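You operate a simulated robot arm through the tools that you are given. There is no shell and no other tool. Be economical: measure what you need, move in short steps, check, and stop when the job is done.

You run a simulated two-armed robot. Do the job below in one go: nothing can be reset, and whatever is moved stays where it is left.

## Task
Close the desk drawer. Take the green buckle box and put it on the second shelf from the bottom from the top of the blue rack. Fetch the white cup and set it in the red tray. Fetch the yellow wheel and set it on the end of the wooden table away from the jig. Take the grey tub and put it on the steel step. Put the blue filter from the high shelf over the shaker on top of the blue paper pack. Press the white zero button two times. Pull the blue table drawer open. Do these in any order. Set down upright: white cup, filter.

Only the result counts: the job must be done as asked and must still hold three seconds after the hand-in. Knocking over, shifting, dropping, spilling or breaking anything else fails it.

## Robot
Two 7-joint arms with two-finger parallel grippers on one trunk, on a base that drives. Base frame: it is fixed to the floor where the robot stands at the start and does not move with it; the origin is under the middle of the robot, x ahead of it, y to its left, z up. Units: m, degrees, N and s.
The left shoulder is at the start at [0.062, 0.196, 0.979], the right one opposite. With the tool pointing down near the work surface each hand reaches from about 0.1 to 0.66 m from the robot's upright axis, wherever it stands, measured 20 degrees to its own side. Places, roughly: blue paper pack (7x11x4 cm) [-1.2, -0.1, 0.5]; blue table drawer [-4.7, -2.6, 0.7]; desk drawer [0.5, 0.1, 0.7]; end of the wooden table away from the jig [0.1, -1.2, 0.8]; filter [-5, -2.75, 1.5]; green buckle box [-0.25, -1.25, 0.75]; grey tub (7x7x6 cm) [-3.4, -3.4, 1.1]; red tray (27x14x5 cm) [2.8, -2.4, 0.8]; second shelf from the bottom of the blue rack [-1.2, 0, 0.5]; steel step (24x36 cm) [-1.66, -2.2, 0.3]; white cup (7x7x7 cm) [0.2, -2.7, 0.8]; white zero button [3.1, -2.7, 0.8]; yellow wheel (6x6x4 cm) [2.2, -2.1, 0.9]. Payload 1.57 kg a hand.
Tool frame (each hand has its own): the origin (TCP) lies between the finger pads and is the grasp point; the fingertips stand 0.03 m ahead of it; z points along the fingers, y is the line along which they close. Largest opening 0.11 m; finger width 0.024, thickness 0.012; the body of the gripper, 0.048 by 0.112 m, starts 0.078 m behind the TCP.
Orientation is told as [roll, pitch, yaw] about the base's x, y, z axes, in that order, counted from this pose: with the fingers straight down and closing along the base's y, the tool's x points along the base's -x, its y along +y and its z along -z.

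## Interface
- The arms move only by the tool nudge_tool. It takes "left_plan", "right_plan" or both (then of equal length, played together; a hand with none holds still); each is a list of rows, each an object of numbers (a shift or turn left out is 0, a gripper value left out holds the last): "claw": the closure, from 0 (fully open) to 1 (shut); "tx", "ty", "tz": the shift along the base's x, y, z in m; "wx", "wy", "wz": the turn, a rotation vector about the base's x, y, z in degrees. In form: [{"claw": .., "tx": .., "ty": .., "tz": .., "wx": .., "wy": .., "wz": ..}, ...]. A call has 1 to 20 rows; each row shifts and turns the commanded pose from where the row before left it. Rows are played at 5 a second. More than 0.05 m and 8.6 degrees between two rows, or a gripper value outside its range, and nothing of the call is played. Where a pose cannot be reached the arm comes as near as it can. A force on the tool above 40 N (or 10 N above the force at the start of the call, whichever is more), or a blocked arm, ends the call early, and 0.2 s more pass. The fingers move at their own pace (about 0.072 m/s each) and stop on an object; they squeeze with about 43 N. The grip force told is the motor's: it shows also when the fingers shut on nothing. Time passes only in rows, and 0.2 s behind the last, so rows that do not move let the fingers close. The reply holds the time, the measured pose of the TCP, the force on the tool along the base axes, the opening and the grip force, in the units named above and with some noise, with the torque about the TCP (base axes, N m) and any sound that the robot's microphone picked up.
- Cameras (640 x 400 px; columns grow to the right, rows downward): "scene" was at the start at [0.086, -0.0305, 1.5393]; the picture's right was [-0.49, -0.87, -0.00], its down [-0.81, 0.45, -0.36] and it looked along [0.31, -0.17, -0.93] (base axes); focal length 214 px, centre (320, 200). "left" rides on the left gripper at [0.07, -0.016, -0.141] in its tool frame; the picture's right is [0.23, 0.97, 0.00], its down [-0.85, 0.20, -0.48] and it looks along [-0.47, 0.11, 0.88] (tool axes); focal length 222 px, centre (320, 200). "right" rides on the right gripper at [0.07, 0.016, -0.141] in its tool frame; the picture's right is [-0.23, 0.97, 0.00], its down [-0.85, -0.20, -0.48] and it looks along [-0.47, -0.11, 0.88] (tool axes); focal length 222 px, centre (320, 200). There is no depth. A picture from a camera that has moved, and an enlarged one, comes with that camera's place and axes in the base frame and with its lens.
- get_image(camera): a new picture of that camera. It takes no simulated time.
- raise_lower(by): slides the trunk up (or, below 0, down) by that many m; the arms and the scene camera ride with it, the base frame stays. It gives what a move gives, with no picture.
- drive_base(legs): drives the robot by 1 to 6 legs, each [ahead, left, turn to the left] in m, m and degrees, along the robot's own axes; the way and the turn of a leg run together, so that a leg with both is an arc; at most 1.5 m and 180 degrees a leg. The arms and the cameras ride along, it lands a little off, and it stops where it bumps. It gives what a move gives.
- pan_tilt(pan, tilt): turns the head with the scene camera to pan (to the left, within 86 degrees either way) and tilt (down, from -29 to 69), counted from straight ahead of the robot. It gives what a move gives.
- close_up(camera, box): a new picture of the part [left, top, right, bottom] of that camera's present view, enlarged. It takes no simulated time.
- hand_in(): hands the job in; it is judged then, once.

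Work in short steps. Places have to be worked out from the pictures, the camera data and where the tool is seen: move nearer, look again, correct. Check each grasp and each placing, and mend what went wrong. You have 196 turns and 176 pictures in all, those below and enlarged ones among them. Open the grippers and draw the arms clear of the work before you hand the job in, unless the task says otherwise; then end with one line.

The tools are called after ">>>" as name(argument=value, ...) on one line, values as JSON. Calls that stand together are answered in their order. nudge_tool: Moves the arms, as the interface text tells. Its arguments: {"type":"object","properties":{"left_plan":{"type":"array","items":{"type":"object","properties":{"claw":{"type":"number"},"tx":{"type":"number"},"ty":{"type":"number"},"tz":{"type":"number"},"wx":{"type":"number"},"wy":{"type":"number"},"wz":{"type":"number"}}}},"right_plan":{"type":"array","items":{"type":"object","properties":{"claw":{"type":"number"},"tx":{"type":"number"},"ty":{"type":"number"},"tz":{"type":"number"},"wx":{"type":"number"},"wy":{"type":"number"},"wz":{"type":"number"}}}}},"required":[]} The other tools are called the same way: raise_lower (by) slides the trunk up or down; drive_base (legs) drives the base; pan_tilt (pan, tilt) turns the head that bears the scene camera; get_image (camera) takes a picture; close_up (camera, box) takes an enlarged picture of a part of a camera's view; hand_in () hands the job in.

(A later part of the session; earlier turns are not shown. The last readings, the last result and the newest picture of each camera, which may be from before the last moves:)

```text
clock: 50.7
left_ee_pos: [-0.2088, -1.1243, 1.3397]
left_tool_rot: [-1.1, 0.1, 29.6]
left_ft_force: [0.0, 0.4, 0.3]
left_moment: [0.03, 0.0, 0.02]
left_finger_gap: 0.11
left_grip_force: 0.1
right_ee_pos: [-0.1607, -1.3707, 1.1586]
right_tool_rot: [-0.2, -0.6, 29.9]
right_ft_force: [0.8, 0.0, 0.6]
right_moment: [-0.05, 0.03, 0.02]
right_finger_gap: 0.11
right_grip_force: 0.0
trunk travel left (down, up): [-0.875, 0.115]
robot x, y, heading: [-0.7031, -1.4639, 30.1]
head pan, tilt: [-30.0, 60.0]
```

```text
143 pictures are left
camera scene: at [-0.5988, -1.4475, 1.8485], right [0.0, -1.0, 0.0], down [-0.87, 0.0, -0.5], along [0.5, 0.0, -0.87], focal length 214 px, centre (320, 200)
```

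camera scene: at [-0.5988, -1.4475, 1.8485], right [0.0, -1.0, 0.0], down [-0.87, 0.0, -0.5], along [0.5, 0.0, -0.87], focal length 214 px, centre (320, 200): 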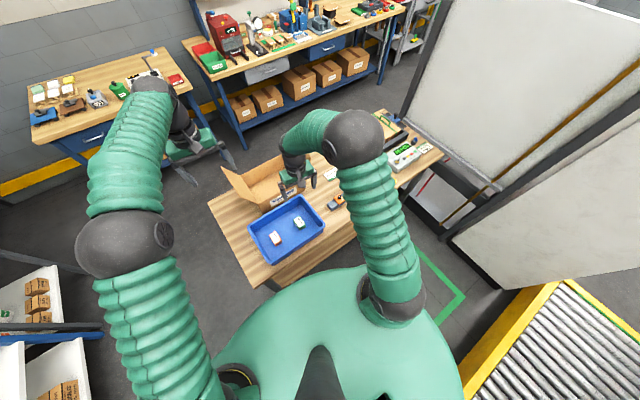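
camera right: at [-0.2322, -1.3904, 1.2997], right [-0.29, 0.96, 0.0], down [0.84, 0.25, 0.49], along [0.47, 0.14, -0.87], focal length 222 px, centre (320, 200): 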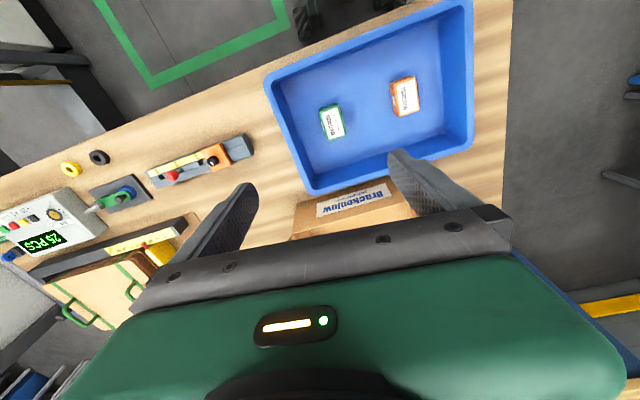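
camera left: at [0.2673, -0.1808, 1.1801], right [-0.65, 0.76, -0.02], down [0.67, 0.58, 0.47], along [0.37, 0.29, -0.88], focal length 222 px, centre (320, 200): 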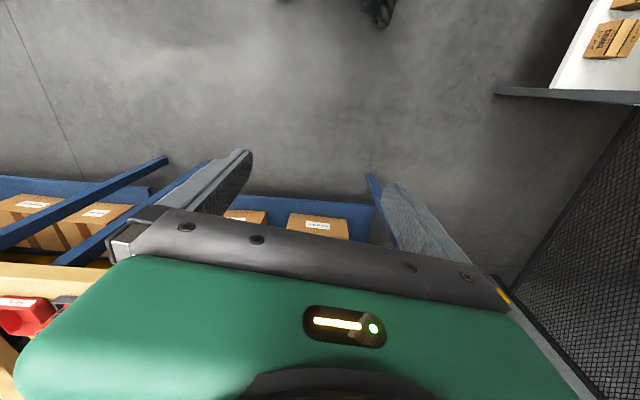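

The box is aligned with the hand (short side across the fingers, about 4 cm). I centre over it, pre-close partly and descend stepwise.

>>> nudge_tool(right_plan=[{"claw": 0.3, "tx": -0.002, "ty": 0.0235}, {"tz": -0.05}, {"tz": -0.05}, {"tz": -0.05}, {"tz": -0.05}])

>>> get_image(camera="right")

```text
clock: 51.9
left_ee_pos: [-0.21, -1.1241, 1.339]
left_tool_rot: [-1.3, 0.1, 29.6]
left_ft_force: [0.3, -0.1, 0.0]
left_moment: [-0.04, 0.03, 0.02]
left_finger_gap: 0.11
left_grip_force: 0.0
right_ee_pos: [-0.1671, -1.3452, 0.9584]
right_tool_rot: [-0.3, -0.5, 29.9]
right_ft_force: [-0.5, 0.0, -0.4]
right_moment: [-0.03, 0.0, -0.03]
right_finger_gap: 0.0771
right_grip_force: 0.1
trunk travel left (down, up): [-0.875, 0.115]
robot x, y, heading: [-0.7002, -1.4647, 29.8]
head pan, tilt: [-30.0, 60.0]
```

```text
142 pictures are left
camera right: at [-0.2367, -1.3648, 1.0988], right [-0.29, 0.96, 0.0], down [0.84, 0.25, 0.49], along [0.47, 0.14, -0.87], focal length 222 px, centre (320, 200)
```

right: 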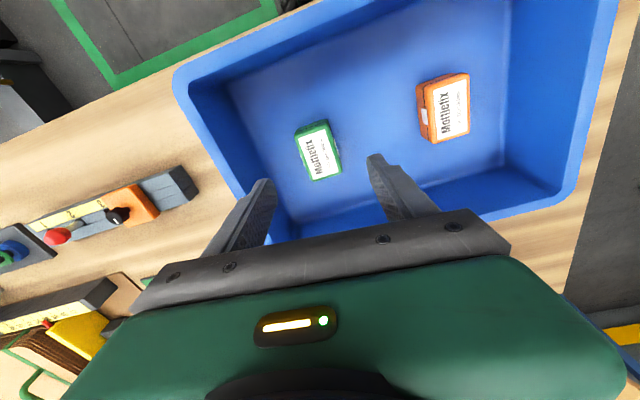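

Still well centred; the box's long side is at about 39°, so I turn the hand 9°, descend and close gently.

>>> nudge_tool(right_plan=[{"wz": 4.5, "tx": 0.0045, "ty": 0.002, "tz": -0.03}, {"wz": 4.5, "tz": -0.03}, {"tz": -0.02}, {"tz": -0.015}, {}])

>>> get_image(camera="right")

```text
clock: 53.1
left_ee_pos: [-0.21, -1.1246, 1.34]
left_tool_rot: [-1.2, 0.1, 29.6]
left_ft_force: [-0.7, -0.3, 0.0]
left_moment: [0.01, -0.04, -0.01]
left_finger_gap: 0.11
left_grip_force: 0.0
right_ee_pos: [-0.1612, -1.3441, 0.8637]
right_tool_rot: [-0.3, -0.7, 38.9]
right_ft_force: [-0.8, -0.4, 0.4]
right_moment: [0.02, -0.02, -0.03]
right_finger_gap: 0.077
right_grip_force: 0.1
trunk travel left (down, up): [-0.875, 0.115]
robot x, y, heading: [-0.7015, -1.4626, 29.8]
head pan, tilt: [-30.0, 60.0]
```

```text
141 pictures are left
camera right: at [-0.2278, -1.3751, 1.0036], right [-0.43, 0.9, 0.0], down [0.79, 0.38, 0.49], along [0.44, 0.21, -0.87], focal length 222 px, centre (320, 200)
```

right: 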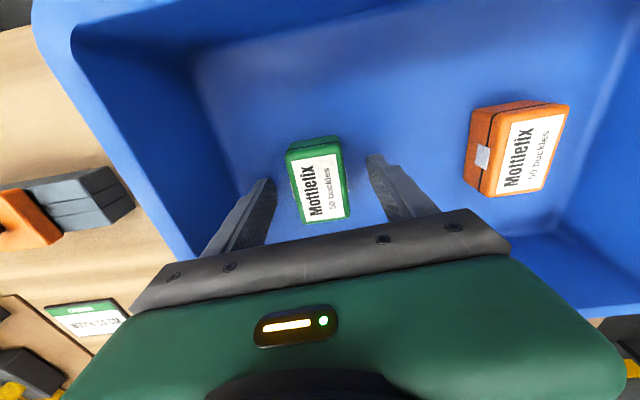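

Aligned. I go down a bit further, watching for contact, then close.

>>> nudge_tool(right_plan=[{"tz": -0.008}, {"tz": -0.008}, {"tz": -0.004}, {}])

>>> get_image(camera="right")

```text
clock: 53.7
left_ee_pos: [-0.2146, -1.1277, 1.3436]
left_tool_rot: [-1.1, -0.2, 29.6]
left_ft_force: [0.8, 0.5, 0.1]
left_moment: [-0.01, 0.06, -0.02]
left_finger_gap: 0.1098
left_grip_force: 0.1
right_ee_pos: [-0.1653, -1.3444, 0.8546]
right_tool_rot: [-0.3, -0.7, 38.9]
right_ft_force: [-11.1, -8.4, 32.0]
right_moment: [0.56, 1.47, 0.32]
right_finger_gap: 0.0771
right_grip_force: 0.1
trunk travel left (down, up): [-0.875, 0.115]
robot x, y, heading: [-0.7026, -1.4623, 29.5]
head pan, tilt: [-30.0, 60.0]
stopped in row 3 (right hand): the force on the tool passed its limit at 41 N (the readings are from after the stop); the commanded pose is now the measured one
```

```text
140 pictures are left
camera right: at [-0.231, -1.3756, 0.9951], right [-0.43, 0.9, 0.0], down [0.78, 0.38, 0.49], along [0.44, 0.21, -0.87], focal length 222 px, centre (320, 200)
```

right: 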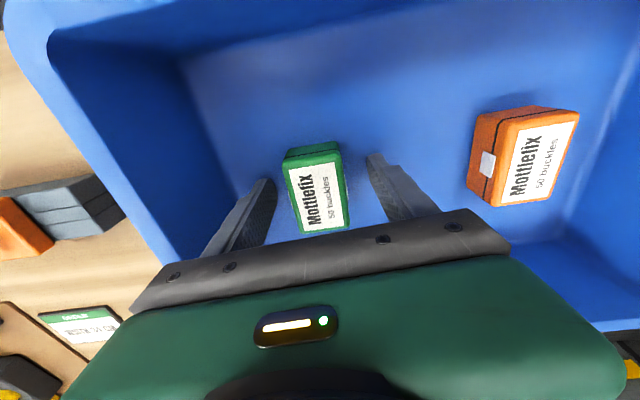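

The fingertips touched the tray floor (about z 0.825). I lift 4 mm and close.

>>> nudge_tool(right_plan=[{"tz": 0.004}, {"claw": 0.7}, {"claw": 1}, {}, {}])

>>> nudge_tool(right_plan=[{"tz": 0.03}, {"tz": 0.04}, {"tz": 0.04}, {"tz": 0.05}, {"tz": 0.05}])

>>> get_image(camera="right")

```text
clock: 54.9
left_ee_pos: [-0.2112, -1.1252, 1.3398]
left_tool_rot: [-1.1, 0.0, 29.6]
left_ft_force: [-0.3, 0.8, 0.4]
left_moment: [-0.01, -0.01, 0.0]
left_finger_gap: 0.11
left_grip_force: 0.1
right_ee_pos: [-0.1611, -1.3434, 0.8548]
right_tool_rot: [-0.3, -0.8, 38.8]
right_ft_force: [0.0, 0.0, -0.8]
right_moment: [-0.02, -0.01, -0.01]
right_finger_gap: 0.0398
right_grip_force: 42.9
trunk travel left (down, up): [-0.875, 0.115]
robot x, y, heading: [-0.7067, -1.4621, 29.6]
head pan, tilt: [-30.0, 60.0]
```

```text
clock: 56.1
left_ee_pos: [-0.2126, -1.1256, 1.3408]
left_tool_rot: [-1.1, -0.2, 29.6]
left_ft_force: [-0.3, 0.1, -0.5]
left_moment: [-0.03, -0.01, 0.04]
left_finger_gap: 0.11
left_grip_force: 0.2
right_ee_pos: [-0.1617, -1.3446, 1.0667]
right_tool_rot: [-0.2, -0.7, 38.9]
right_ft_force: [-1.5, -0.3, -0.9]
right_moment: [0.0, -0.02, -0.04]
right_finger_gap: 0.0396
right_grip_force: 43.2
trunk travel left (down, up): [-0.875, 0.115]
robot x, y, heading: [-0.7073, -1.4657, 29.7]
head pan, tilt: [-30.0, 60.0]
```

```text
139 pictures are left
camera right: at [-0.2283, -1.3751, 1.2072], right [-0.43, 0.9, 0.0], down [0.78, 0.38, 0.49], along [0.44, 0.21, -0.87], focal length 222 px, centre (320, 200)
```

right: 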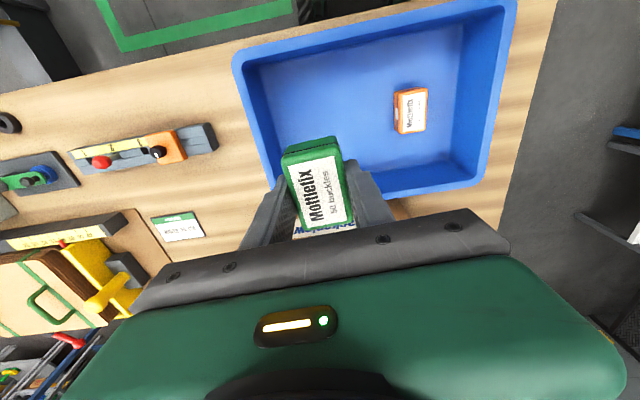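

The green box is firmly held (gap 0.0396). I raise it, then turn and drive to face the blue rack from a safe distance and look.

>>> nudge_tool(right_plan=[{"tz": 0.05}, {"tz": 0.05}, {"tz": 0.05}, {"tz": 0.05}, {"tz": 0.05}])

>>> drive_base(legs=[[0, 0, 97], [0.5, 0, 0], [0, -0.4, 0]])

>>> pan_tilt(pan=0, tilt=45)

>>> get_image(camera="scene")

```text
clock: 57.3
left_ee_pos: [-0.2118, -1.1259, 1.3416]
left_tool_rot: [-1.2, -0.2, 29.6]
left_ft_force: [0.5, 0.1, -0.3]
left_moment: [-0.02, 0.0, -0.03]
left_finger_gap: 0.11
left_grip_force: 0.1
right_ee_pos: [-0.1616, -1.3442, 1.3153]
right_tool_rot: [-0.4, -0.9, 38.9]
right_ft_force: [0.2, 0.1, -0.3]
right_moment: [-0.02, -0.02, -0.04]
right_finger_gap: 0.0396
right_grip_force: 42.4
trunk travel left (down, up): [-0.875, 0.115]
robot x, y, heading: [-0.7028, -1.4636, 29.6]
head pan, tilt: [-30.0, 60.0]
```

```text
clock: 66.5
left_ee_pos: [-1.088, -0.3826, 1.3401]
left_tool_rot: [-1.5, 0.0, 127.2]
left_ft_force: [0.0, -1.3, -0.4]
left_moment: [0.04, -0.04, 0.0]
left_finger_gap: 0.1099
left_grip_force: 0.1
right_ee_pos: [-0.8791, -0.3042, 1.3157]
right_tool_rot: [-0.6, -0.7, 136.4]
right_ft_force: [0.8, -0.9, -1.5]
right_moment: [0.02, -0.01, 0.01]
right_finger_gap: 0.0398
right_grip_force: 43.1
trunk travel left (down, up): [-0.875, 0.115]
robot x, y, heading: [-0.6846, -0.8186, 127.2]
head pan, tilt: [-30.0, 60.0]
```

```text
clock: 67.4
left_ee_pos: [-1.0845, -0.3818, 1.3419]
left_tool_rot: [-1.4, 0.0, 127.1]
left_ft_force: [0.2, 0.3, -0.4]
left_moment: [0.0, 0.02, -0.01]
left_finger_gap: 0.1102
left_grip_force: 0.1
right_ee_pos: [-0.8751, -0.3048, 1.3167]
right_tool_rot: [-0.4, -0.9, 136.4]
right_ft_force: [-0.5, 0.8, -1.9]
right_moment: [0.04, 0.0, -0.03]
right_finger_gap: 0.0396
right_grip_force: 43.2
trunk travel left (down, up): [-0.875, 0.115]
robot x, y, heading: [-0.6857, -0.8211, 127.0]
head pan, tilt: [0.0, 45.0]
```

```text
138 pictures are left
camera scene: at [-0.7542, -0.7315, 1.868], right [0.8, 0.61, 0.0], down [0.43, -0.56, -0.7], along [-0.43, 0.56, -0.71], focal length 214 px, centre (320, 200)
```

scene: 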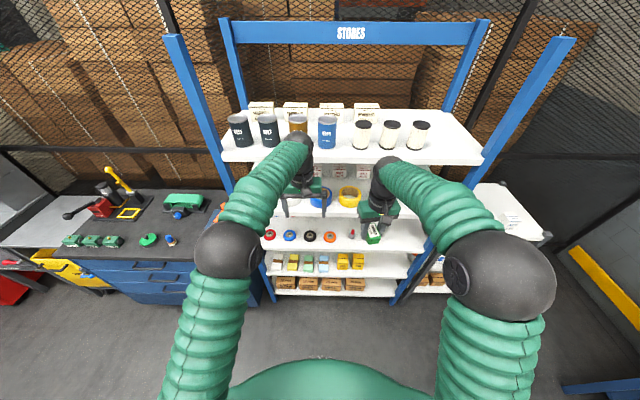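

The rack stands square at heading 127°. Its five shelves have about 0.31 m spacing, and the second from the bottom has free room at its right end. I retract the left hand and lower the trunk.

>>> nudge_tool(left_plan=[{"tx": 0.027, "ty": -0.036}, {"tx": 0.027, "ty": -0.036}, {"tx": 0.027, "ty": -0.036}, {"tx": 0.027, "ty": -0.036}, {"tx": 0.027, "ty": -0.036}])

>>> raise_lower(by=-0.6)

>>> drive_base(legs=[[0.15, -0.2, 0]])

>>> pan_tilt(pan=-15, tilt=45)

>>> get_image(camera="scene")

>>> get_image(camera="right")

```text
clock: 68.6
left_ee_pos: [-0.9421, -0.5605, 1.3439]
left_tool_rot: [-1.1, -0.3, 127.1]
left_ft_force: [-0.1, 0.1, 0.7]
left_moment: [0.02, 0.01, 0.01]
left_finger_gap: 0.1099
left_grip_force: 0.0
right_ee_pos: [-0.8691, -0.3023, 1.3175]
right_tool_rot: [-0.3, -1.1, 136.3]
right_ft_force: [-0.1, 0.4, -1.7]
right_moment: [0.0, 0.02, 0.03]
right_finger_gap: 0.0396
right_grip_force: 43.1
trunk travel left (down, up): [-0.875, 0.115]
robot x, y, heading: [-0.6836, -0.8206, 127.3]
head pan, tilt: [0.0, 45.0]
```

```text
refused: -0.6 is not a number from -0.4 to 0.4
```

```text
clock: 70.4
left_ee_pos: [-0.877, -0.3224, 1.3431]
left_tool_rot: [-1.2, -0.3, 127.2]
left_ft_force: [-0.3, 0.0, 0.3]
left_moment: [0.04, 0.03, 0.03]
left_finger_gap: 0.11
left_grip_force: 0.0
right_ee_pos: [-0.8038, -0.0643, 1.3166]
right_tool_rot: [-0.4, -1.0, 136.7]
right_ft_force: [-0.3, -0.7, -2.0]
right_moment: [0.0, 0.01, 0.0]
right_finger_gap: 0.0396
right_grip_force: 42.2
trunk travel left (down, up): [-0.875, 0.115]
robot x, y, heading: [-0.6141, -0.5786, 127.5]
head pan, tilt: [0.0, 45.0]
```

```text
clock: 71.2
left_ee_pos: [-0.8759, -0.3181, 1.3435]
left_tool_rot: [-1.1, -0.2, 127.2]
left_ft_force: [0.2, -0.9, 0.2]
left_moment: [0.02, 0.03, 0.01]
left_finger_gap: 0.11
left_grip_force: 0.1
right_ee_pos: [-0.8019, -0.0615, 1.3165]
right_tool_rot: [-0.3, -1.0, 136.6]
right_ft_force: [0.6, -0.3, -2.4]
right_moment: [-0.02, -0.03, 0.01]
right_finger_gap: 0.0396
right_grip_force: 43.5
trunk travel left (down, up): [-0.875, 0.115]
robot x, y, heading: [-0.6184, -0.5785, 127.5]
head pan, tilt: [-15.0, 45.0]
```

```text
137 pictures are left
camera scene: at [-0.6593, -0.4775, 1.8682], right [0.92, 0.38, 0.0], down [0.27, -0.65, -0.71], along [-0.27, 0.65, -0.71], focal length 214 px, centre (320, 200)
```

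scene: 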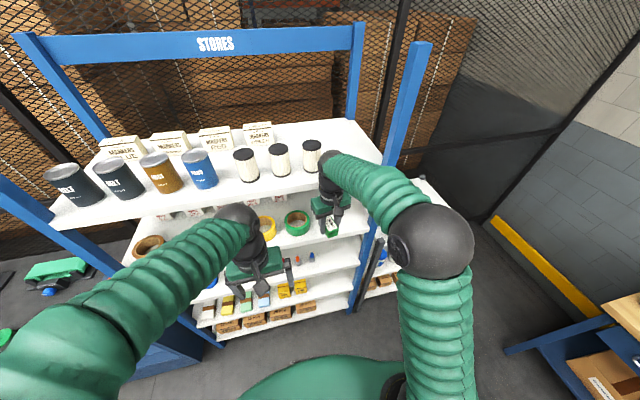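

```text
136 pictures are left
camera right: at [-0.7614, -0.1225, 1.4569], right [-0.83, -0.55, 0.0], down [-0.48, 0.72, 0.49], along [-0.27, 0.41, -0.87], focal length 222 px, centre (320, 200)
```

right: 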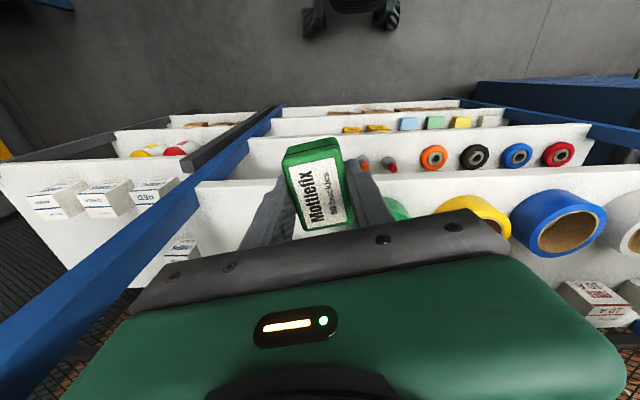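

The trunk step was refused (0.4 maximum), but the drive stayed clear. Now I lower the trunk in two steps.

>>> raise_lower(by=-0.4)

>>> raise_lower(by=-0.15)

>>> get_image(camera="scene")

>>> get_image(camera="right")

```text
clock: 75.0
left_ee_pos: [-0.8772, -0.3189, 0.9436]
left_tool_rot: [-1.3, -0.1, 127.1]
left_ft_force: [0.0, -0.2, 0.9]
left_moment: [0.0, -0.01, 0.0]
left_finger_gap: 0.1101
left_grip_force: 0.0
right_ee_pos: [-0.8036, -0.0624, 0.9167]
right_tool_rot: [-0.3, -1.1, 136.6]
right_ft_force: [0.0, 0.2, -2.0]
right_moment: [-0.01, 0.02, -0.04]
right_finger_gap: 0.0396
right_grip_force: 42.5
trunk travel left (down, up): [-0.475, 0.515]
robot x, y, heading: [-0.6126, -0.5792, 127.1]
head pan, tilt: [-15.0, 45.0]
```

```text
clock: 76.8
left_ee_pos: [-0.877, -0.3196, 0.7936]
left_tool_rot: [-1.2, -0.2, 127.2]
left_ft_force: [-0.4, -0.4, -0.4]
left_moment: [0.02, -0.04, -0.01]
left_finger_gap: 0.1103
left_grip_force: 0.0
right_ee_pos: [-0.804, -0.0628, 0.7666]
right_tool_rot: [-0.3, -1.0, 136.6]
right_ft_force: [0.1, -0.1, -1.4]
right_moment: [0.0, 0.01, 0.0]
right_finger_gap: 0.0395
right_grip_force: 43.2
trunk travel left (down, up): [-0.325, 0.665]
robot x, y, heading: [-0.6159, -0.5773, 127.5]
head pan, tilt: [-15.0, 45.0]
```

```text
135 pictures are left
camera scene: at [-0.6612, -0.4787, 1.3182], right [0.92, 0.38, 0.0], down [0.27, -0.65, -0.71], along [-0.27, 0.65, -0.71], focal length 214 px, centre (320, 200)
```

scene: 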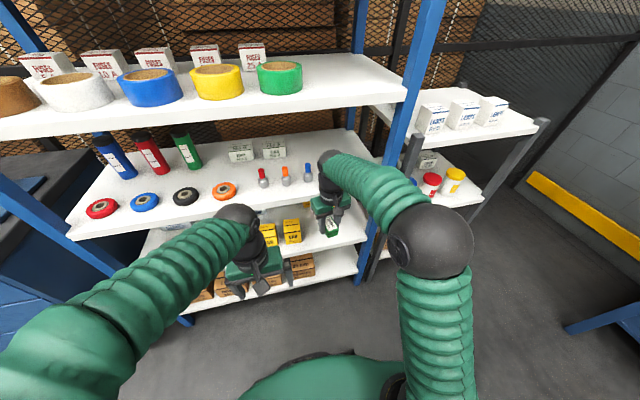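

```text
134 pictures are left
camera right: at [-0.763, -0.1235, 0.9069], right [-0.83, -0.55, 0.0], down [-0.48, 0.72, 0.49], along [-0.27, 0.41, -0.87], focal length 222 px, centre (320, 200)
```

right: 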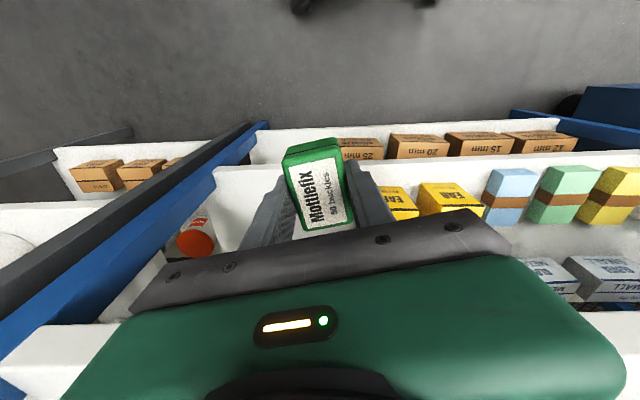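

The right end of the second shelf is clear (between the yellow boxes and the post). I square the hand to the rack and tilt it 40° in front of the shelf.

>>> nudge_tool(right_plan=[{"wz": -4.7}, {"wz": -4.7}, {"wx": 6.4, "wy": 4.8}, {"wx": 6.4, "wy": 4.8}, {"wx": 6.4, "wy": 4.8}, {"wx": 6.4, "wy": 4.8}, {"wx": 6.4, "wy": 4.8}, {}])

>>> get_image(camera="scene")

```text
clock: 78.6
left_ee_pos: [-0.8785, -0.3191, 0.7929]
left_tool_rot: [-1.2, -0.1, 127.2]
left_ft_force: [-0.4, -0.3, 0.4]
left_moment: [-0.02, 0.0, 0.02]
left_finger_gap: 0.1098
left_grip_force: 0.0
right_ee_pos: [-0.8029, -0.0616, 0.765]
right_tool_rot: [-0.5, -41.0, 127.2]
right_ft_force: [-0.2, -0.2, -1.3]
right_moment: [0.02, 0.01, 0.0]
right_finger_gap: 0.0396
right_grip_force: 42.8
trunk travel left (down, up): [-0.325, 0.665]
robot x, y, heading: [-0.6147, -0.5832, 127.2]
head pan, tilt: [-15.0, 45.0]
```

```text
133 pictures are left
camera scene: at [-0.6611, -0.4788, 1.3181], right [0.92, 0.38, 0.0], down [0.27, -0.65, -0.71], along [-0.27, 0.65, -0.71], focal length 214 px, centre (320, 200)
```

scene: 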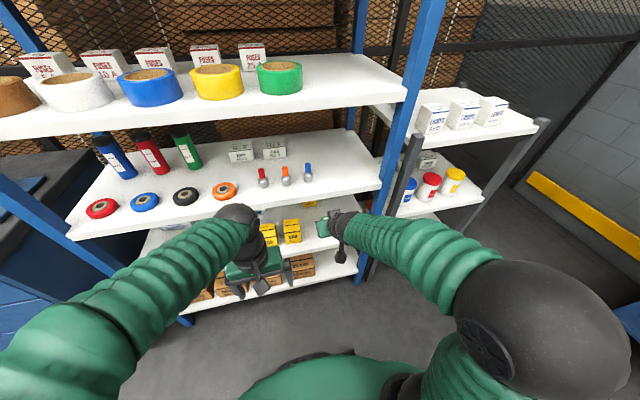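

Tilted well. I lower it and shift slightly right.

>>> nudge_tool(right_plan=[{"tx": 0.014, "ty": 0.01, "tz": -0.04}, {"tx": 0.014, "ty": 0.01, "tz": -0.04}, {"tx": 0.014, "ty": 0.01, "tz": -0.04}, {"tz": -0.04}, {"tz": -0.035}, {}])

>>> get_image(camera="scene")

>>> get_image(camera="right")

```text
clock: 80.0
left_ee_pos: [-0.8769, -0.3202, 0.7929]
left_tool_rot: [-1.2, -0.2, 127.1]
left_ft_force: [-0.2, -0.6, 0.3]
left_moment: [-0.01, 0.02, -0.02]
left_finger_gap: 0.1101
left_grip_force: 0.1
right_ee_pos: [-0.7605, -0.0298, 0.571]
right_tool_rot: [-0.5, -41.0, 127.3]
right_ft_force: [0.6, 0.1, -1.6]
right_moment: [-0.01, 0.02, -0.04]
right_finger_gap: 0.0394
right_grip_force: 43.1
trunk travel left (down, up): [-0.325, 0.665]
robot x, y, heading: [-0.6133, -0.5777, 127.4]
head pan, tilt: [-15.0, 45.0]
```

```text
132 pictures are left
camera scene: at [-0.661, -0.479, 1.3182], right [0.92, 0.38, 0.0], down [0.27, -0.65, -0.71], along [-0.27, 0.65, -0.71], focal length 214 px, centre (320, 200)
```

scene: 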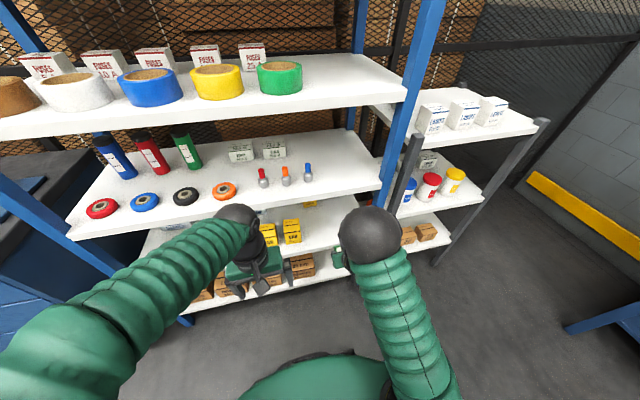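

```text
131 pictures are left
camera right: at [-0.6867, -0.1568, 0.6324], right [-0.88, -0.45, 0.14], down [-0.05, 0.38, 0.92], along [-0.47, 0.81, -0.36], focal length 222 px, centre (320, 200)
```

right: 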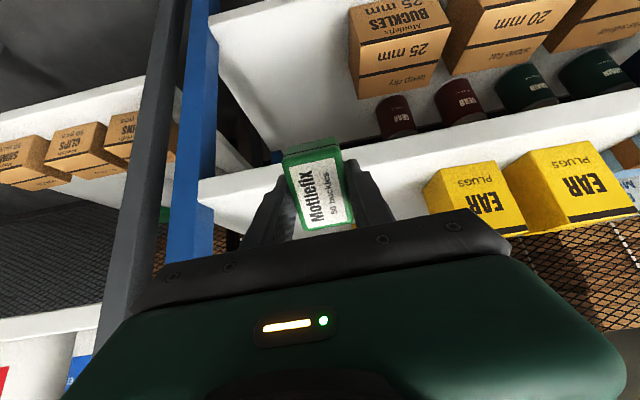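

Clear so far. I move 0.10 m forward into the shelf and look at clearances.

>>> nudge_tool(right_plan=[{"tx": -0.02, "ty": 0.027}, {"tx": -0.02, "ty": 0.027}, {"tx": -0.02, "ty": 0.027}, {}])

>>> get_image(camera="scene")

>>> get_image(camera="right")

```text
clock: 81.0
left_ee_pos: [-0.8777, -0.3198, 0.793]
left_tool_rot: [-1.3, -0.1, 127.2]
left_ft_force: [0.0, -1.2, 0.7]
left_moment: [0.02, 0.01, -0.04]
left_finger_gap: 0.1102
left_grip_force: 0.0
right_ee_pos: [-0.8215, 0.0508, 0.5707]
right_tool_rot: [-0.6, -41.0, 127.2]
right_ft_force: [0.6, 0.3, -1.8]
right_moment: [-0.01, 0.03, -0.02]
right_finger_gap: 0.0395
right_grip_force: 43.1
trunk travel left (down, up): [-0.325, 0.665]
robot x, y, heading: [-0.6182, -0.5809, 127.3]
head pan, tilt: [-15.0, 45.0]
```

```text
130 pictures are left
camera scene: at [-0.6611, -0.4786, 1.3181], right [0.92, 0.38, 0.0], down [0.27, -0.65, -0.71], along [-0.27, 0.65, -0.71], focal length 214 px, centre (320, 200)
```

scene: 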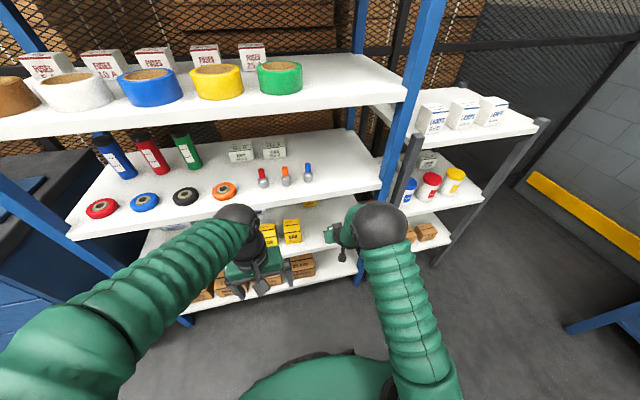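

```text
129 pictures are left
camera right: at [-0.7479, -0.0756, 0.6326], right [-0.88, -0.45, 0.14], down [-0.05, 0.38, 0.92], along [-0.47, 0.81, -0.36], focal length 222 px, centre (320, 200)
```

right: 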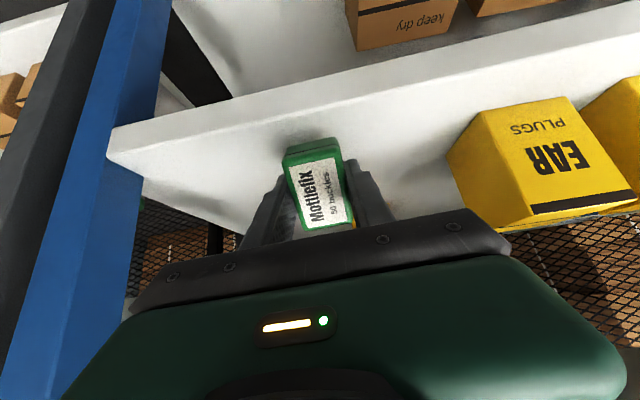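

The shelf area below the box is clear. I go 5 cm further in and lower to the shelf until contact.

>>> nudge_tool(right_plan=[{"tx": -0.015, "ty": 0.02}, {"tx": -0.015, "ty": 0.02}, {"tz": -0.02}, {"tz": -0.01}, {"tz": -0.005}, {"tz": -0.005}, {"tz": -0.005}])

>>> get_image(camera="right")

```text
clock: 82.1
left_ee_pos: [-0.8766, -0.3214, 0.7935]
left_tool_rot: [-1.3, -0.2, 127.3]
left_ft_force: [0.0, 0.1, -0.3]
left_moment: [-0.04, 0.01, 0.0]
left_finger_gap: 0.1099
left_grip_force: 0.1
right_ee_pos: [-0.8555, 0.0934, 0.5503]
right_tool_rot: [-0.4, -42.4, 127.1]
right_ft_force: [-0.1, -1.3, 19.3]
right_moment: [-0.25, 0.15, -0.05]
right_finger_gap: 0.0394
right_grip_force: 42.7
trunk travel left (down, up): [-0.325, 0.665]
robot x, y, heading: [-0.6149, -0.5823, 127.4]
head pan, tilt: [-15.0, 45.0]
stopped in row 5 (right hand): the force on the tool passed its limit at 65 N (the readings are from after the stop); the commanded pose is now the measured one
```

```text
128 pictures are left
camera right: at [-0.7807, -0.0334, 0.608], right [-0.88, -0.45, 0.15], down [-0.03, 0.36, 0.93], along [-0.47, 0.82, -0.33], focal length 222 px, centre (320, 200)
```

right: 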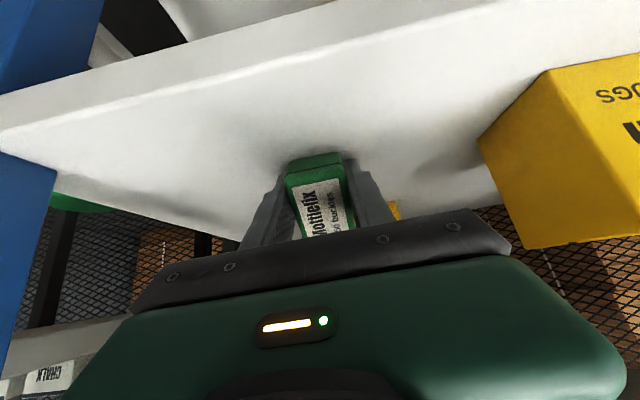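

Contact: the shelf surface is near z 0.508. I release gently with a small opening so the box settles between the fingers.

>>> nudge_tool(right_plan=[{"claw": 0.55}, {"claw": 0.5}, {}, {}])

>>> get_image(camera="right")

```text
clock: 83.1
left_ee_pos: [-0.8751, -0.3208, 0.7934]
left_tool_rot: [-1.0, -0.3, 127.2]
left_ft_force: [0.3, -0.4, -0.2]
left_moment: [0.02, 0.02, 0.01]
left_finger_gap: 0.1102
left_grip_force: 0.0
right_ee_pos: [-0.8544, 0.0941, 0.5512]
right_tool_rot: [-0.4, -42.5, 127.0]
right_ft_force: [2.5, 17.1, 27.1]
right_moment: [0.38, 0.56, -0.63]
right_finger_gap: 0.0433
right_grip_force: 0.0
trunk travel left (down, up): [-0.325, 0.665]
robot x, y, heading: [-0.617, -0.579, 127.5]
head pan, tilt: [-15.0, 45.0]
```

```text
127 pictures are left
camera right: at [-0.7792, -0.0326, 0.6078], right [-0.88, -0.45, 0.15], down [-0.03, 0.36, 0.93], along [-0.47, 0.82, -0.33], focal length 222 px, centre (320, 200)
```

right: 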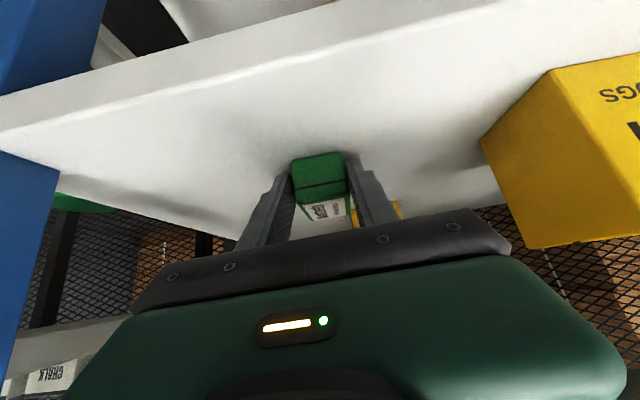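

The box has settled flat. I open more and withdraw up and back along the tool axis.

>>> nudge_tool(right_plan=[{"tz": 0.004}, {"claw": 0.25, "tz": 0.004}, {"tx": 0.01, "ty": -0.013, "tz": 0.015}, {"tx": 0.018, "ty": -0.024, "tz": 0.02}, {"tx": 0.018, "ty": -0.024, "tz": 0.02}, {"tx": 0.02, "ty": -0.027}, {"tx": 0.02, "ty": -0.027}])

>>> get_image(camera="right")

```text
clock: 84.7
left_ee_pos: [-0.8773, -0.3206, 0.7934]
left_tool_rot: [-1.2, -0.2, 127.1]
left_ft_force: [0.2, 0.2, -0.2]
left_moment: [-0.03, 0.03, 0.02]
left_finger_gap: 0.1098
left_grip_force: 0.1
right_ee_pos: [-0.7675, -0.023, 0.6103]
right_tool_rot: [-0.5, -41.9, 127.3]
right_ft_force: [0.7, -0.3, 0.0]
right_moment: [0.0, 0.0, -0.01]
right_finger_gap: 0.0827
right_grip_force: 0.0
trunk travel left (down, up): [-0.325, 0.665]
robot x, y, heading: [-0.6159, -0.578, 127.4]
head pan, tilt: [-15.0, 45.0]
```

```text
126 pictures are left
camera right: at [-0.693, -0.1489, 0.6689], right [-0.88, -0.45, 0.15], down [-0.04, 0.37, 0.93], along [-0.47, 0.81, -0.34], focal length 222 px, centre (320, 200)
```

right: 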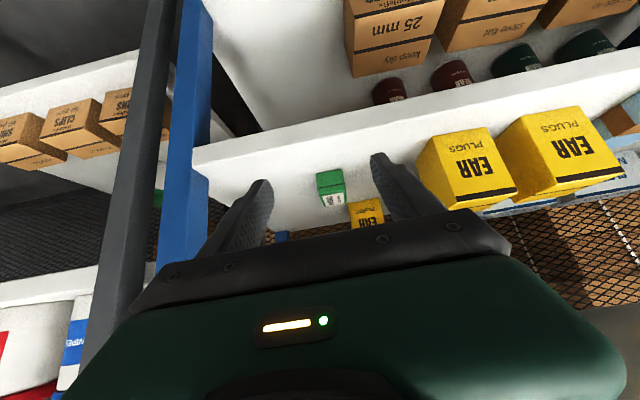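

The green box sits flat on the second shelf. I back off, restore the right hand, and look west along the aisle.

>>> drive_base(legs=[[-0.22, 0, 0]])

>>> nudge_tool(right_plan=[{"claw": 0, "wx": -6.7, "wy": -5.0, "tx": 0.02, "ty": -0.027, "tz": 0.02}, {"wx": -6.7, "wy": -5.0, "tx": 0.02, "ty": -0.027, "tz": 0.02}, {"wx": -6.7, "wy": -5.0, "tz": 0.03}, {"wx": -6.7, "wy": -5.0, "tz": 0.03}, {"wx": -6.7, "wy": -5.0, "tz": 0.03}])

>>> raise_lower(by=0.4)

>>> pan_tilt(pan=75, tilt=25)

>>> get_image(camera="scene")

>>> pan_tilt(pan=0, tilt=55)

>>> get_image(camera="scene")

```text
clock: 86.4
left_ee_pos: [-0.7429, -0.4953, 0.7938]
left_tool_rot: [-1.3, -0.2, 127.1]
left_ft_force: [-0.2, -0.2, -0.3]
left_moment: [0.03, 0.0, 0.0]
left_finger_gap: 0.11
left_grip_force: 0.0
right_ee_pos: [-0.6337, -0.1971, 0.6113]
right_tool_rot: [-0.5, -41.9, 127.1]
right_ft_force: [0.5, -0.1, 0.3]
right_moment: [0.0, 0.0, 0.03]
right_finger_gap: 0.0825
right_grip_force: 0.1
trunk travel left (down, up): [-0.325, 0.665]
robot x, y, heading: [-0.4821, -0.7565, 127.5]
head pan, tilt: [-15.0, 45.0]
```

```text
clock: 87.6
left_ee_pos: [-0.744, -0.4945, 0.7946]
left_tool_rot: [-1.2, 0.0, 127.3]
left_ft_force: [-0.1, 0.2, 0.4]
left_moment: [0.01, -0.01, 0.01]
left_finger_gap: 0.1102
left_grip_force: 0.0
right_ee_pos: [-0.5956, -0.2492, 0.7399]
right_tool_rot: [-0.1, 0.0, 127.1]
right_ft_force: [1.2, -0.4, -0.5]
right_moment: [0.0, 0.01, -0.02]
right_finger_gap: 0.11
right_grip_force: 0.0
trunk travel left (down, up): [-0.325, 0.665]
robot x, y, heading: [-0.481, -0.7562, 127.4]
head pan, tilt: [-15.0, 45.0]
```

```text
clock: 91.4
left_ee_pos: [-0.7425, -0.4949, 1.1935]
left_tool_rot: [-1.2, -0.2, 127.3]
left_ft_force: [-0.4, -0.7, 0.9]
left_moment: [-0.02, 0.03, -0.03]
left_finger_gap: 0.1099
left_grip_force: 0.0
right_ee_pos: [-0.5943, -0.2489, 1.1404]
right_tool_rot: [-0.2, -0.1, 127.1]
right_ft_force: [-0.2, 0.2, 0.6]
right_moment: [0.02, 0.01, 0.02]
right_finger_gap: 0.1104
right_grip_force: 0.1
trunk travel left (down, up): [-0.725, 0.265]
robot x, y, heading: [-0.4797, -0.7537, 127.5]
head pan, tilt: [-15.0, 45.0]
```

```text
clock: 93.1
left_ee_pos: [-0.7437, -0.4948, 1.1929]
left_tool_rot: [-1.2, -0.2, 127.2]
left_ft_force: [0.3, -0.2, -0.3]
left_moment: [0.02, 0.0, 0.01]
left_finger_gap: 0.11
left_grip_force: 0.1
right_ee_pos: [-0.5956, -0.2508, 1.1397]
right_tool_rot: [-0.1, -0.1, 127.0]
right_ft_force: [0.3, 0.3, 0.3]
right_moment: [0.03, -0.01, -0.01]
right_finger_gap: 0.1103
right_grip_force: 0.2
trunk travel left (down, up): [-0.725, 0.265]
robot x, y, heading: [-0.4824, -0.7577, 127.1]
head pan, tilt: [75.0, 25.0]
```

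```text
125 pictures are left
camera scene: at [-0.5816, -0.7633, 1.7489], right [-0.38, 0.92, 0.0], down [0.39, 0.16, -0.91], along [-0.84, -0.35, -0.42], focal length 214 px, centre (320, 200)
```

scene: 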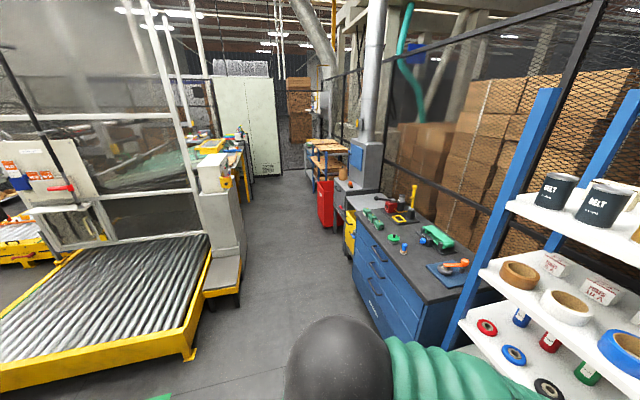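

```text
clock: 94.5
left_ee_pos: [-0.7432, -0.4951, 1.1934]
left_tool_rot: [-1.2, -0.1, 127.2]
left_ft_force: [-0.4, 0.5, 0.2]
left_moment: [0.03, 0.0, 0.01]
left_finger_gap: 0.11
left_grip_force: 0.1
right_ee_pos: [-0.5956, -0.2489, 1.1393]
right_tool_rot: [-0.2, 0.0, 127.1]
right_ft_force: [-0.6, 0.4, 0.3]
right_moment: [0.0, -0.02, 0.02]
right_finger_gap: 0.1098
right_grip_force: 0.1
trunk travel left (down, up): [-0.725, 0.265]
robot x, y, heading: [-0.4837, -0.7545, 127.5]
head pan, tilt: [0.0, 55.0]
```

```text
124 pictures are left
camera scene: at [-0.5403, -0.6709, 1.7048], right [0.79, 0.61, 0.0], down [0.5, -0.65, -0.57], along [-0.35, 0.45, -0.82], focal length 214 px, centre (320, 200)
```

scene: 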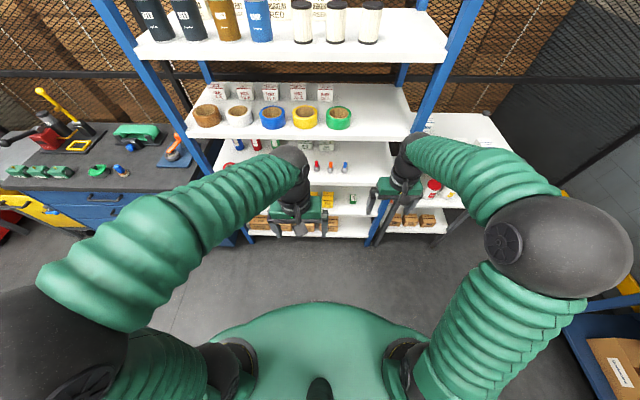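

The aisle runs clear to the west. I strafe left along it, keeping my front to the benches, then look.

>>> drive_base(legs=[[0.1, 0, 0], [0, 1.5, 0], [0, 1.5, 0]])

>>> pan_tilt(pan=45, tilt=20)

>>> get_image(camera="scene")

>>> pan_tilt(pan=86, tilt=35)

>>> get_image(camera="scene")

```text
clock: 109.8
left_ee_pos: [-3.2203, -2.2018, 1.1927]
left_tool_rot: [-1.1, -0.2, 125.3]
left_ft_force: [-0.4, 0.7, 0.1]
left_moment: [-0.02, -0.03, 0.0]
left_finger_gap: 0.1099
left_grip_force: 0.0
right_ee_pos: [-3.065, -1.9611, 1.1387]
right_tool_rot: [-0.1, -0.1, 125.2]
right_ft_force: [0.2, 0.1, -0.3]
right_moment: [-0.03, 0.02, -0.02]
right_finger_gap: 0.1098
right_grip_force: 0.0
trunk travel left (down, up): [-0.725, 0.265]
robot x, y, heading: [-2.9697, -2.4678, 125.5]
head pan, tilt: [0.0, 55.0]
```

```text
clock: 110.9
left_ee_pos: [-3.2224, -2.2017, 1.1937]
left_tool_rot: [-1.1, -0.2, 125.3]
left_ft_force: [0.3, -0.9, -0.6]
left_moment: [0.03, -0.01, 0.03]
left_finger_gap: 0.1101
left_grip_force: 0.1
right_ee_pos: [-3.0662, -1.9631, 1.1405]
right_tool_rot: [-0.2, 0.0, 125.3]
right_ft_force: [0.7, 0.6, -0.7]
right_moment: [0.03, 0.02, -0.01]
right_finger_gap: 0.1101
right_grip_force: 0.0
trunk travel left (down, up): [-0.725, 0.265]
robot x, y, heading: [-2.9637, -2.4703, 125.5]
head pan, tilt: [45.0, 20.0]
```

```text
123 pictures are left
camera scene: at [-3.0747, -2.4281, 1.7568], right [0.16, 0.99, 0.0], down [0.34, -0.06, -0.94], along [-0.93, 0.15, -0.34], focal length 214 px, centre (320, 200)
```

scene: 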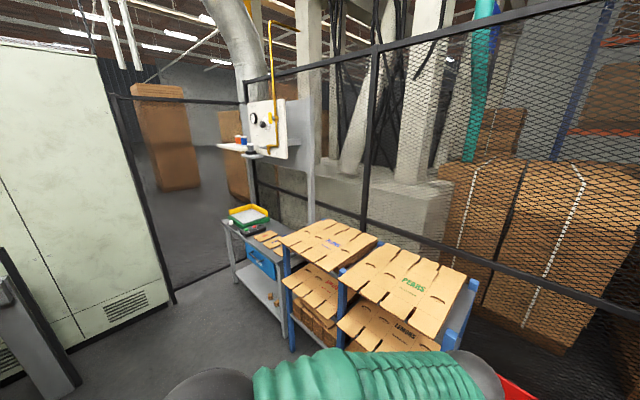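

```text
clock: 112.0
left_ee_pos: [-3.2219, -2.2018, 1.1941]
left_tool_rot: [-1.2, -0.2, 125.5]
left_ft_force: [-0.3, -0.6, -0.6]
left_moment: [0.0, -0.01, 0.04]
left_finger_gap: 0.1096
left_grip_force: 0.0
right_ee_pos: [-3.0656, -1.9635, 1.1416]
right_tool_rot: [-0.2, -0.1, 125.3]
right_ft_force: [-0.2, 0.4, 0.0]
right_moment: [0.01, -0.01, 0.0]
right_finger_gap: 0.1099
right_grip_force: 0.0
trunk travel left (down, up): [-0.725, 0.265]
robot x, y, heading: [-2.9694, -2.4673, 125.6]
head pan, tilt: [85.9, 35.0]
```

```text
122 pictures are left
camera scene: at [-3.0578, -2.4895, 1.7332], right [-0.52, 0.85, 0.0], down [0.49, 0.3, -0.82], along [-0.7, -0.43, -0.57], focal length 214 px, centre (320, 200)
```

scene: 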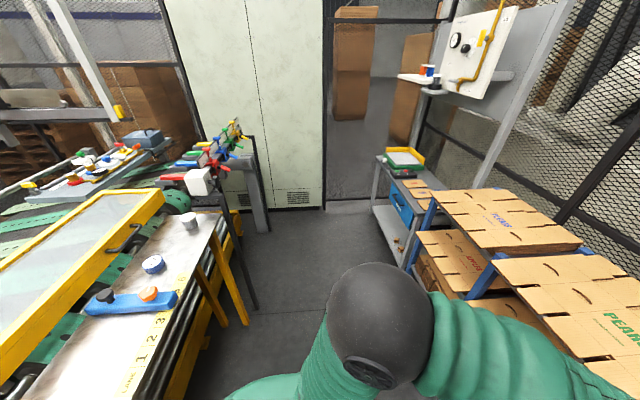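

I see the sieve shaker on a table with a blue drawer, a high shelf with coloured filters over it, and the grey tub on the yellow machine's ledge. I zoom in.

>>> close_up(camera="scene", box=[340, 20, 540, 270])

>>> close_up(camera="scene", box=[60, 150, 260, 320])

```text
1.60 times, centred on (440, 145) of scene
camera zoom: at [-3.0578, -2.4895, 1.7332], right [-0.52, 0.85, 0.0], down [0.49, 0.3, -0.82], along [-0.7, -0.43, -0.57], focal length 343 px, centre (128, 288)
```

zoom: 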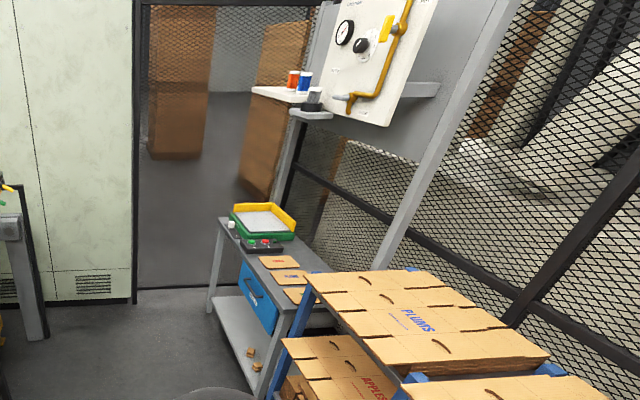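

```text
2.35 times, centred on (160, 235) of scene
camera zoom: at [-3.0578, -2.4895, 1.7332], right [-0.52, 0.85, 0.0], down [0.49, 0.3, -0.82], along [-0.7, -0.43, -0.57], focal length 505 px, centre (696, 118)
```

zoom: 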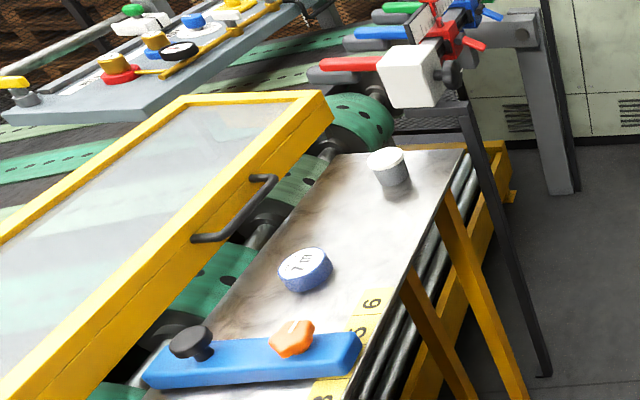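

The blue filter stands near (-5.0, -2.76, 1.6), the drawer handle near (-4.56, -2.67, 0.75), the grey tub at (-3.4, -3.4, 1.1). I strafe on to stand before the drawer.

>>> drive_base(legs=[[0, 0, 1.5], [0, 1.25, 0]])

>>> pan_tilt(pan=0, tilt=40)

>>> get_image(camera="scene")

>>> pan_tilt(pan=20, tilt=10)

>>> get_image(camera="scene")

```text
clock: 118.7
left_ee_pos: [-4.2239, -2.9749, 1.1946]
left_tool_rot: [-1.2, -0.2, 127.7]
left_ft_force: [-1.0, 0.2, 1.1]
left_moment: [0.0, 0.03, 0.0]
left_finger_gap: 0.11
left_grip_force: 0.1
right_ee_pos: [-4.0782, -2.7286, 1.1397]
right_tool_rot: [-0.1, 0.0, 127.5]
right_ft_force: [0.3, 0.1, -0.1]
right_moment: [-0.02, -0.02, 0.0]
right_finger_gap: 0.11
right_grip_force: 0.1
trunk travel left (down, up): [-0.725, 0.265]
robot x, y, heading: [-3.9596, -3.2345, 128.2]
head pan, tilt: [85.9, 35.0]
```

```text
clock: 120.3
left_ee_pos: [-4.225, -2.9755, 1.1932]
left_tool_rot: [-1.2, -0.4, 127.7]
left_ft_force: [0.3, -0.3, 0.5]
left_moment: [0.0, 0.0, 0.01]
left_finger_gap: 0.11
left_grip_force: 0.1
right_ee_pos: [-4.0789, -2.7292, 1.1413]
right_tool_rot: [-0.2, -0.1, 127.6]
right_ft_force: [0.9, 0.0, -0.2]
right_moment: [0.0, 0.0, -0.02]
right_finger_gap: 0.1101
right_grip_force: 0.1
trunk travel left (down, up): [-0.725, 0.265]
robot x, y, heading: [-3.9608, -3.2339, 127.9]
head pan, tilt: [0.0, 40.0]
```

```text
119 pictures are left
camera scene: at [-4.0299, -3.1399, 1.7254], right [0.79, 0.61, 0.0], down [0.4, -0.51, -0.77], along [-0.47, 0.6, -0.64], focal length 214 px, centre (320, 200)
```

scene: 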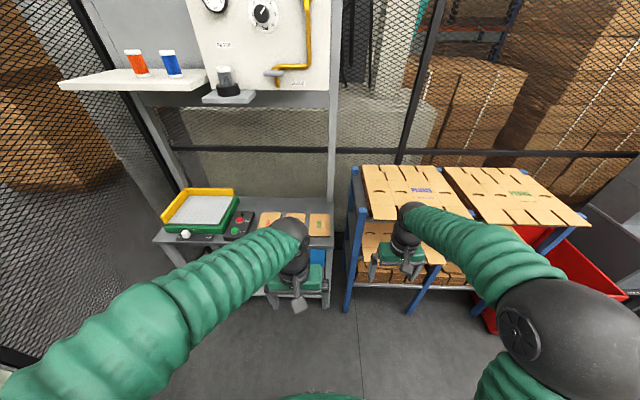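

```text
clock: 121.2
left_ee_pos: [-4.2262, -2.9762, 1.1944]
left_tool_rot: [-1.2, -0.3, 127.7]
left_ft_force: [0.3, -0.3, 0.7]
left_moment: [-0.02, 0.02, 0.02]
left_finger_gap: 0.1102
left_grip_force: 0.1
right_ee_pos: [-4.0792, -2.7306, 1.1401]
right_tool_rot: [-0.2, -0.1, 127.5]
right_ft_force: [-0.6, 0.0, -0.4]
right_moment: [-0.01, 0.02, -0.03]
right_finger_gap: 0.1099
right_grip_force: 0.1
trunk travel left (down, up): [-0.725, 0.265]
robot x, y, heading: [-3.961, -3.237, 127.7]
head pan, tilt: [20.0, 10.0]
```

```text
118 pictures are left
camera scene: at [-4.0566, -3.1575, 1.773], right [0.53, 0.85, 0.0], down [0.15, -0.09, -0.98], along [-0.83, 0.52, -0.18], focal length 214 px, centre (320, 200)
```

scene: 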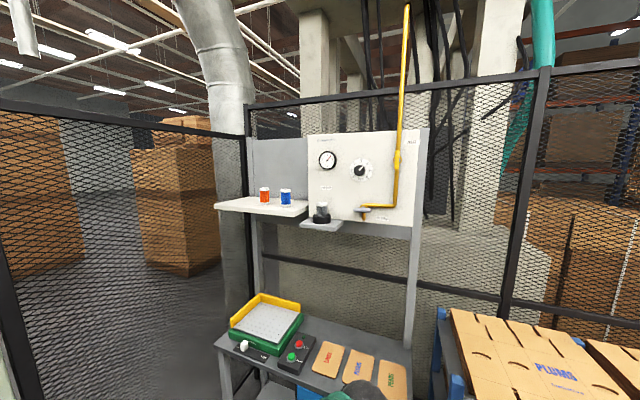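

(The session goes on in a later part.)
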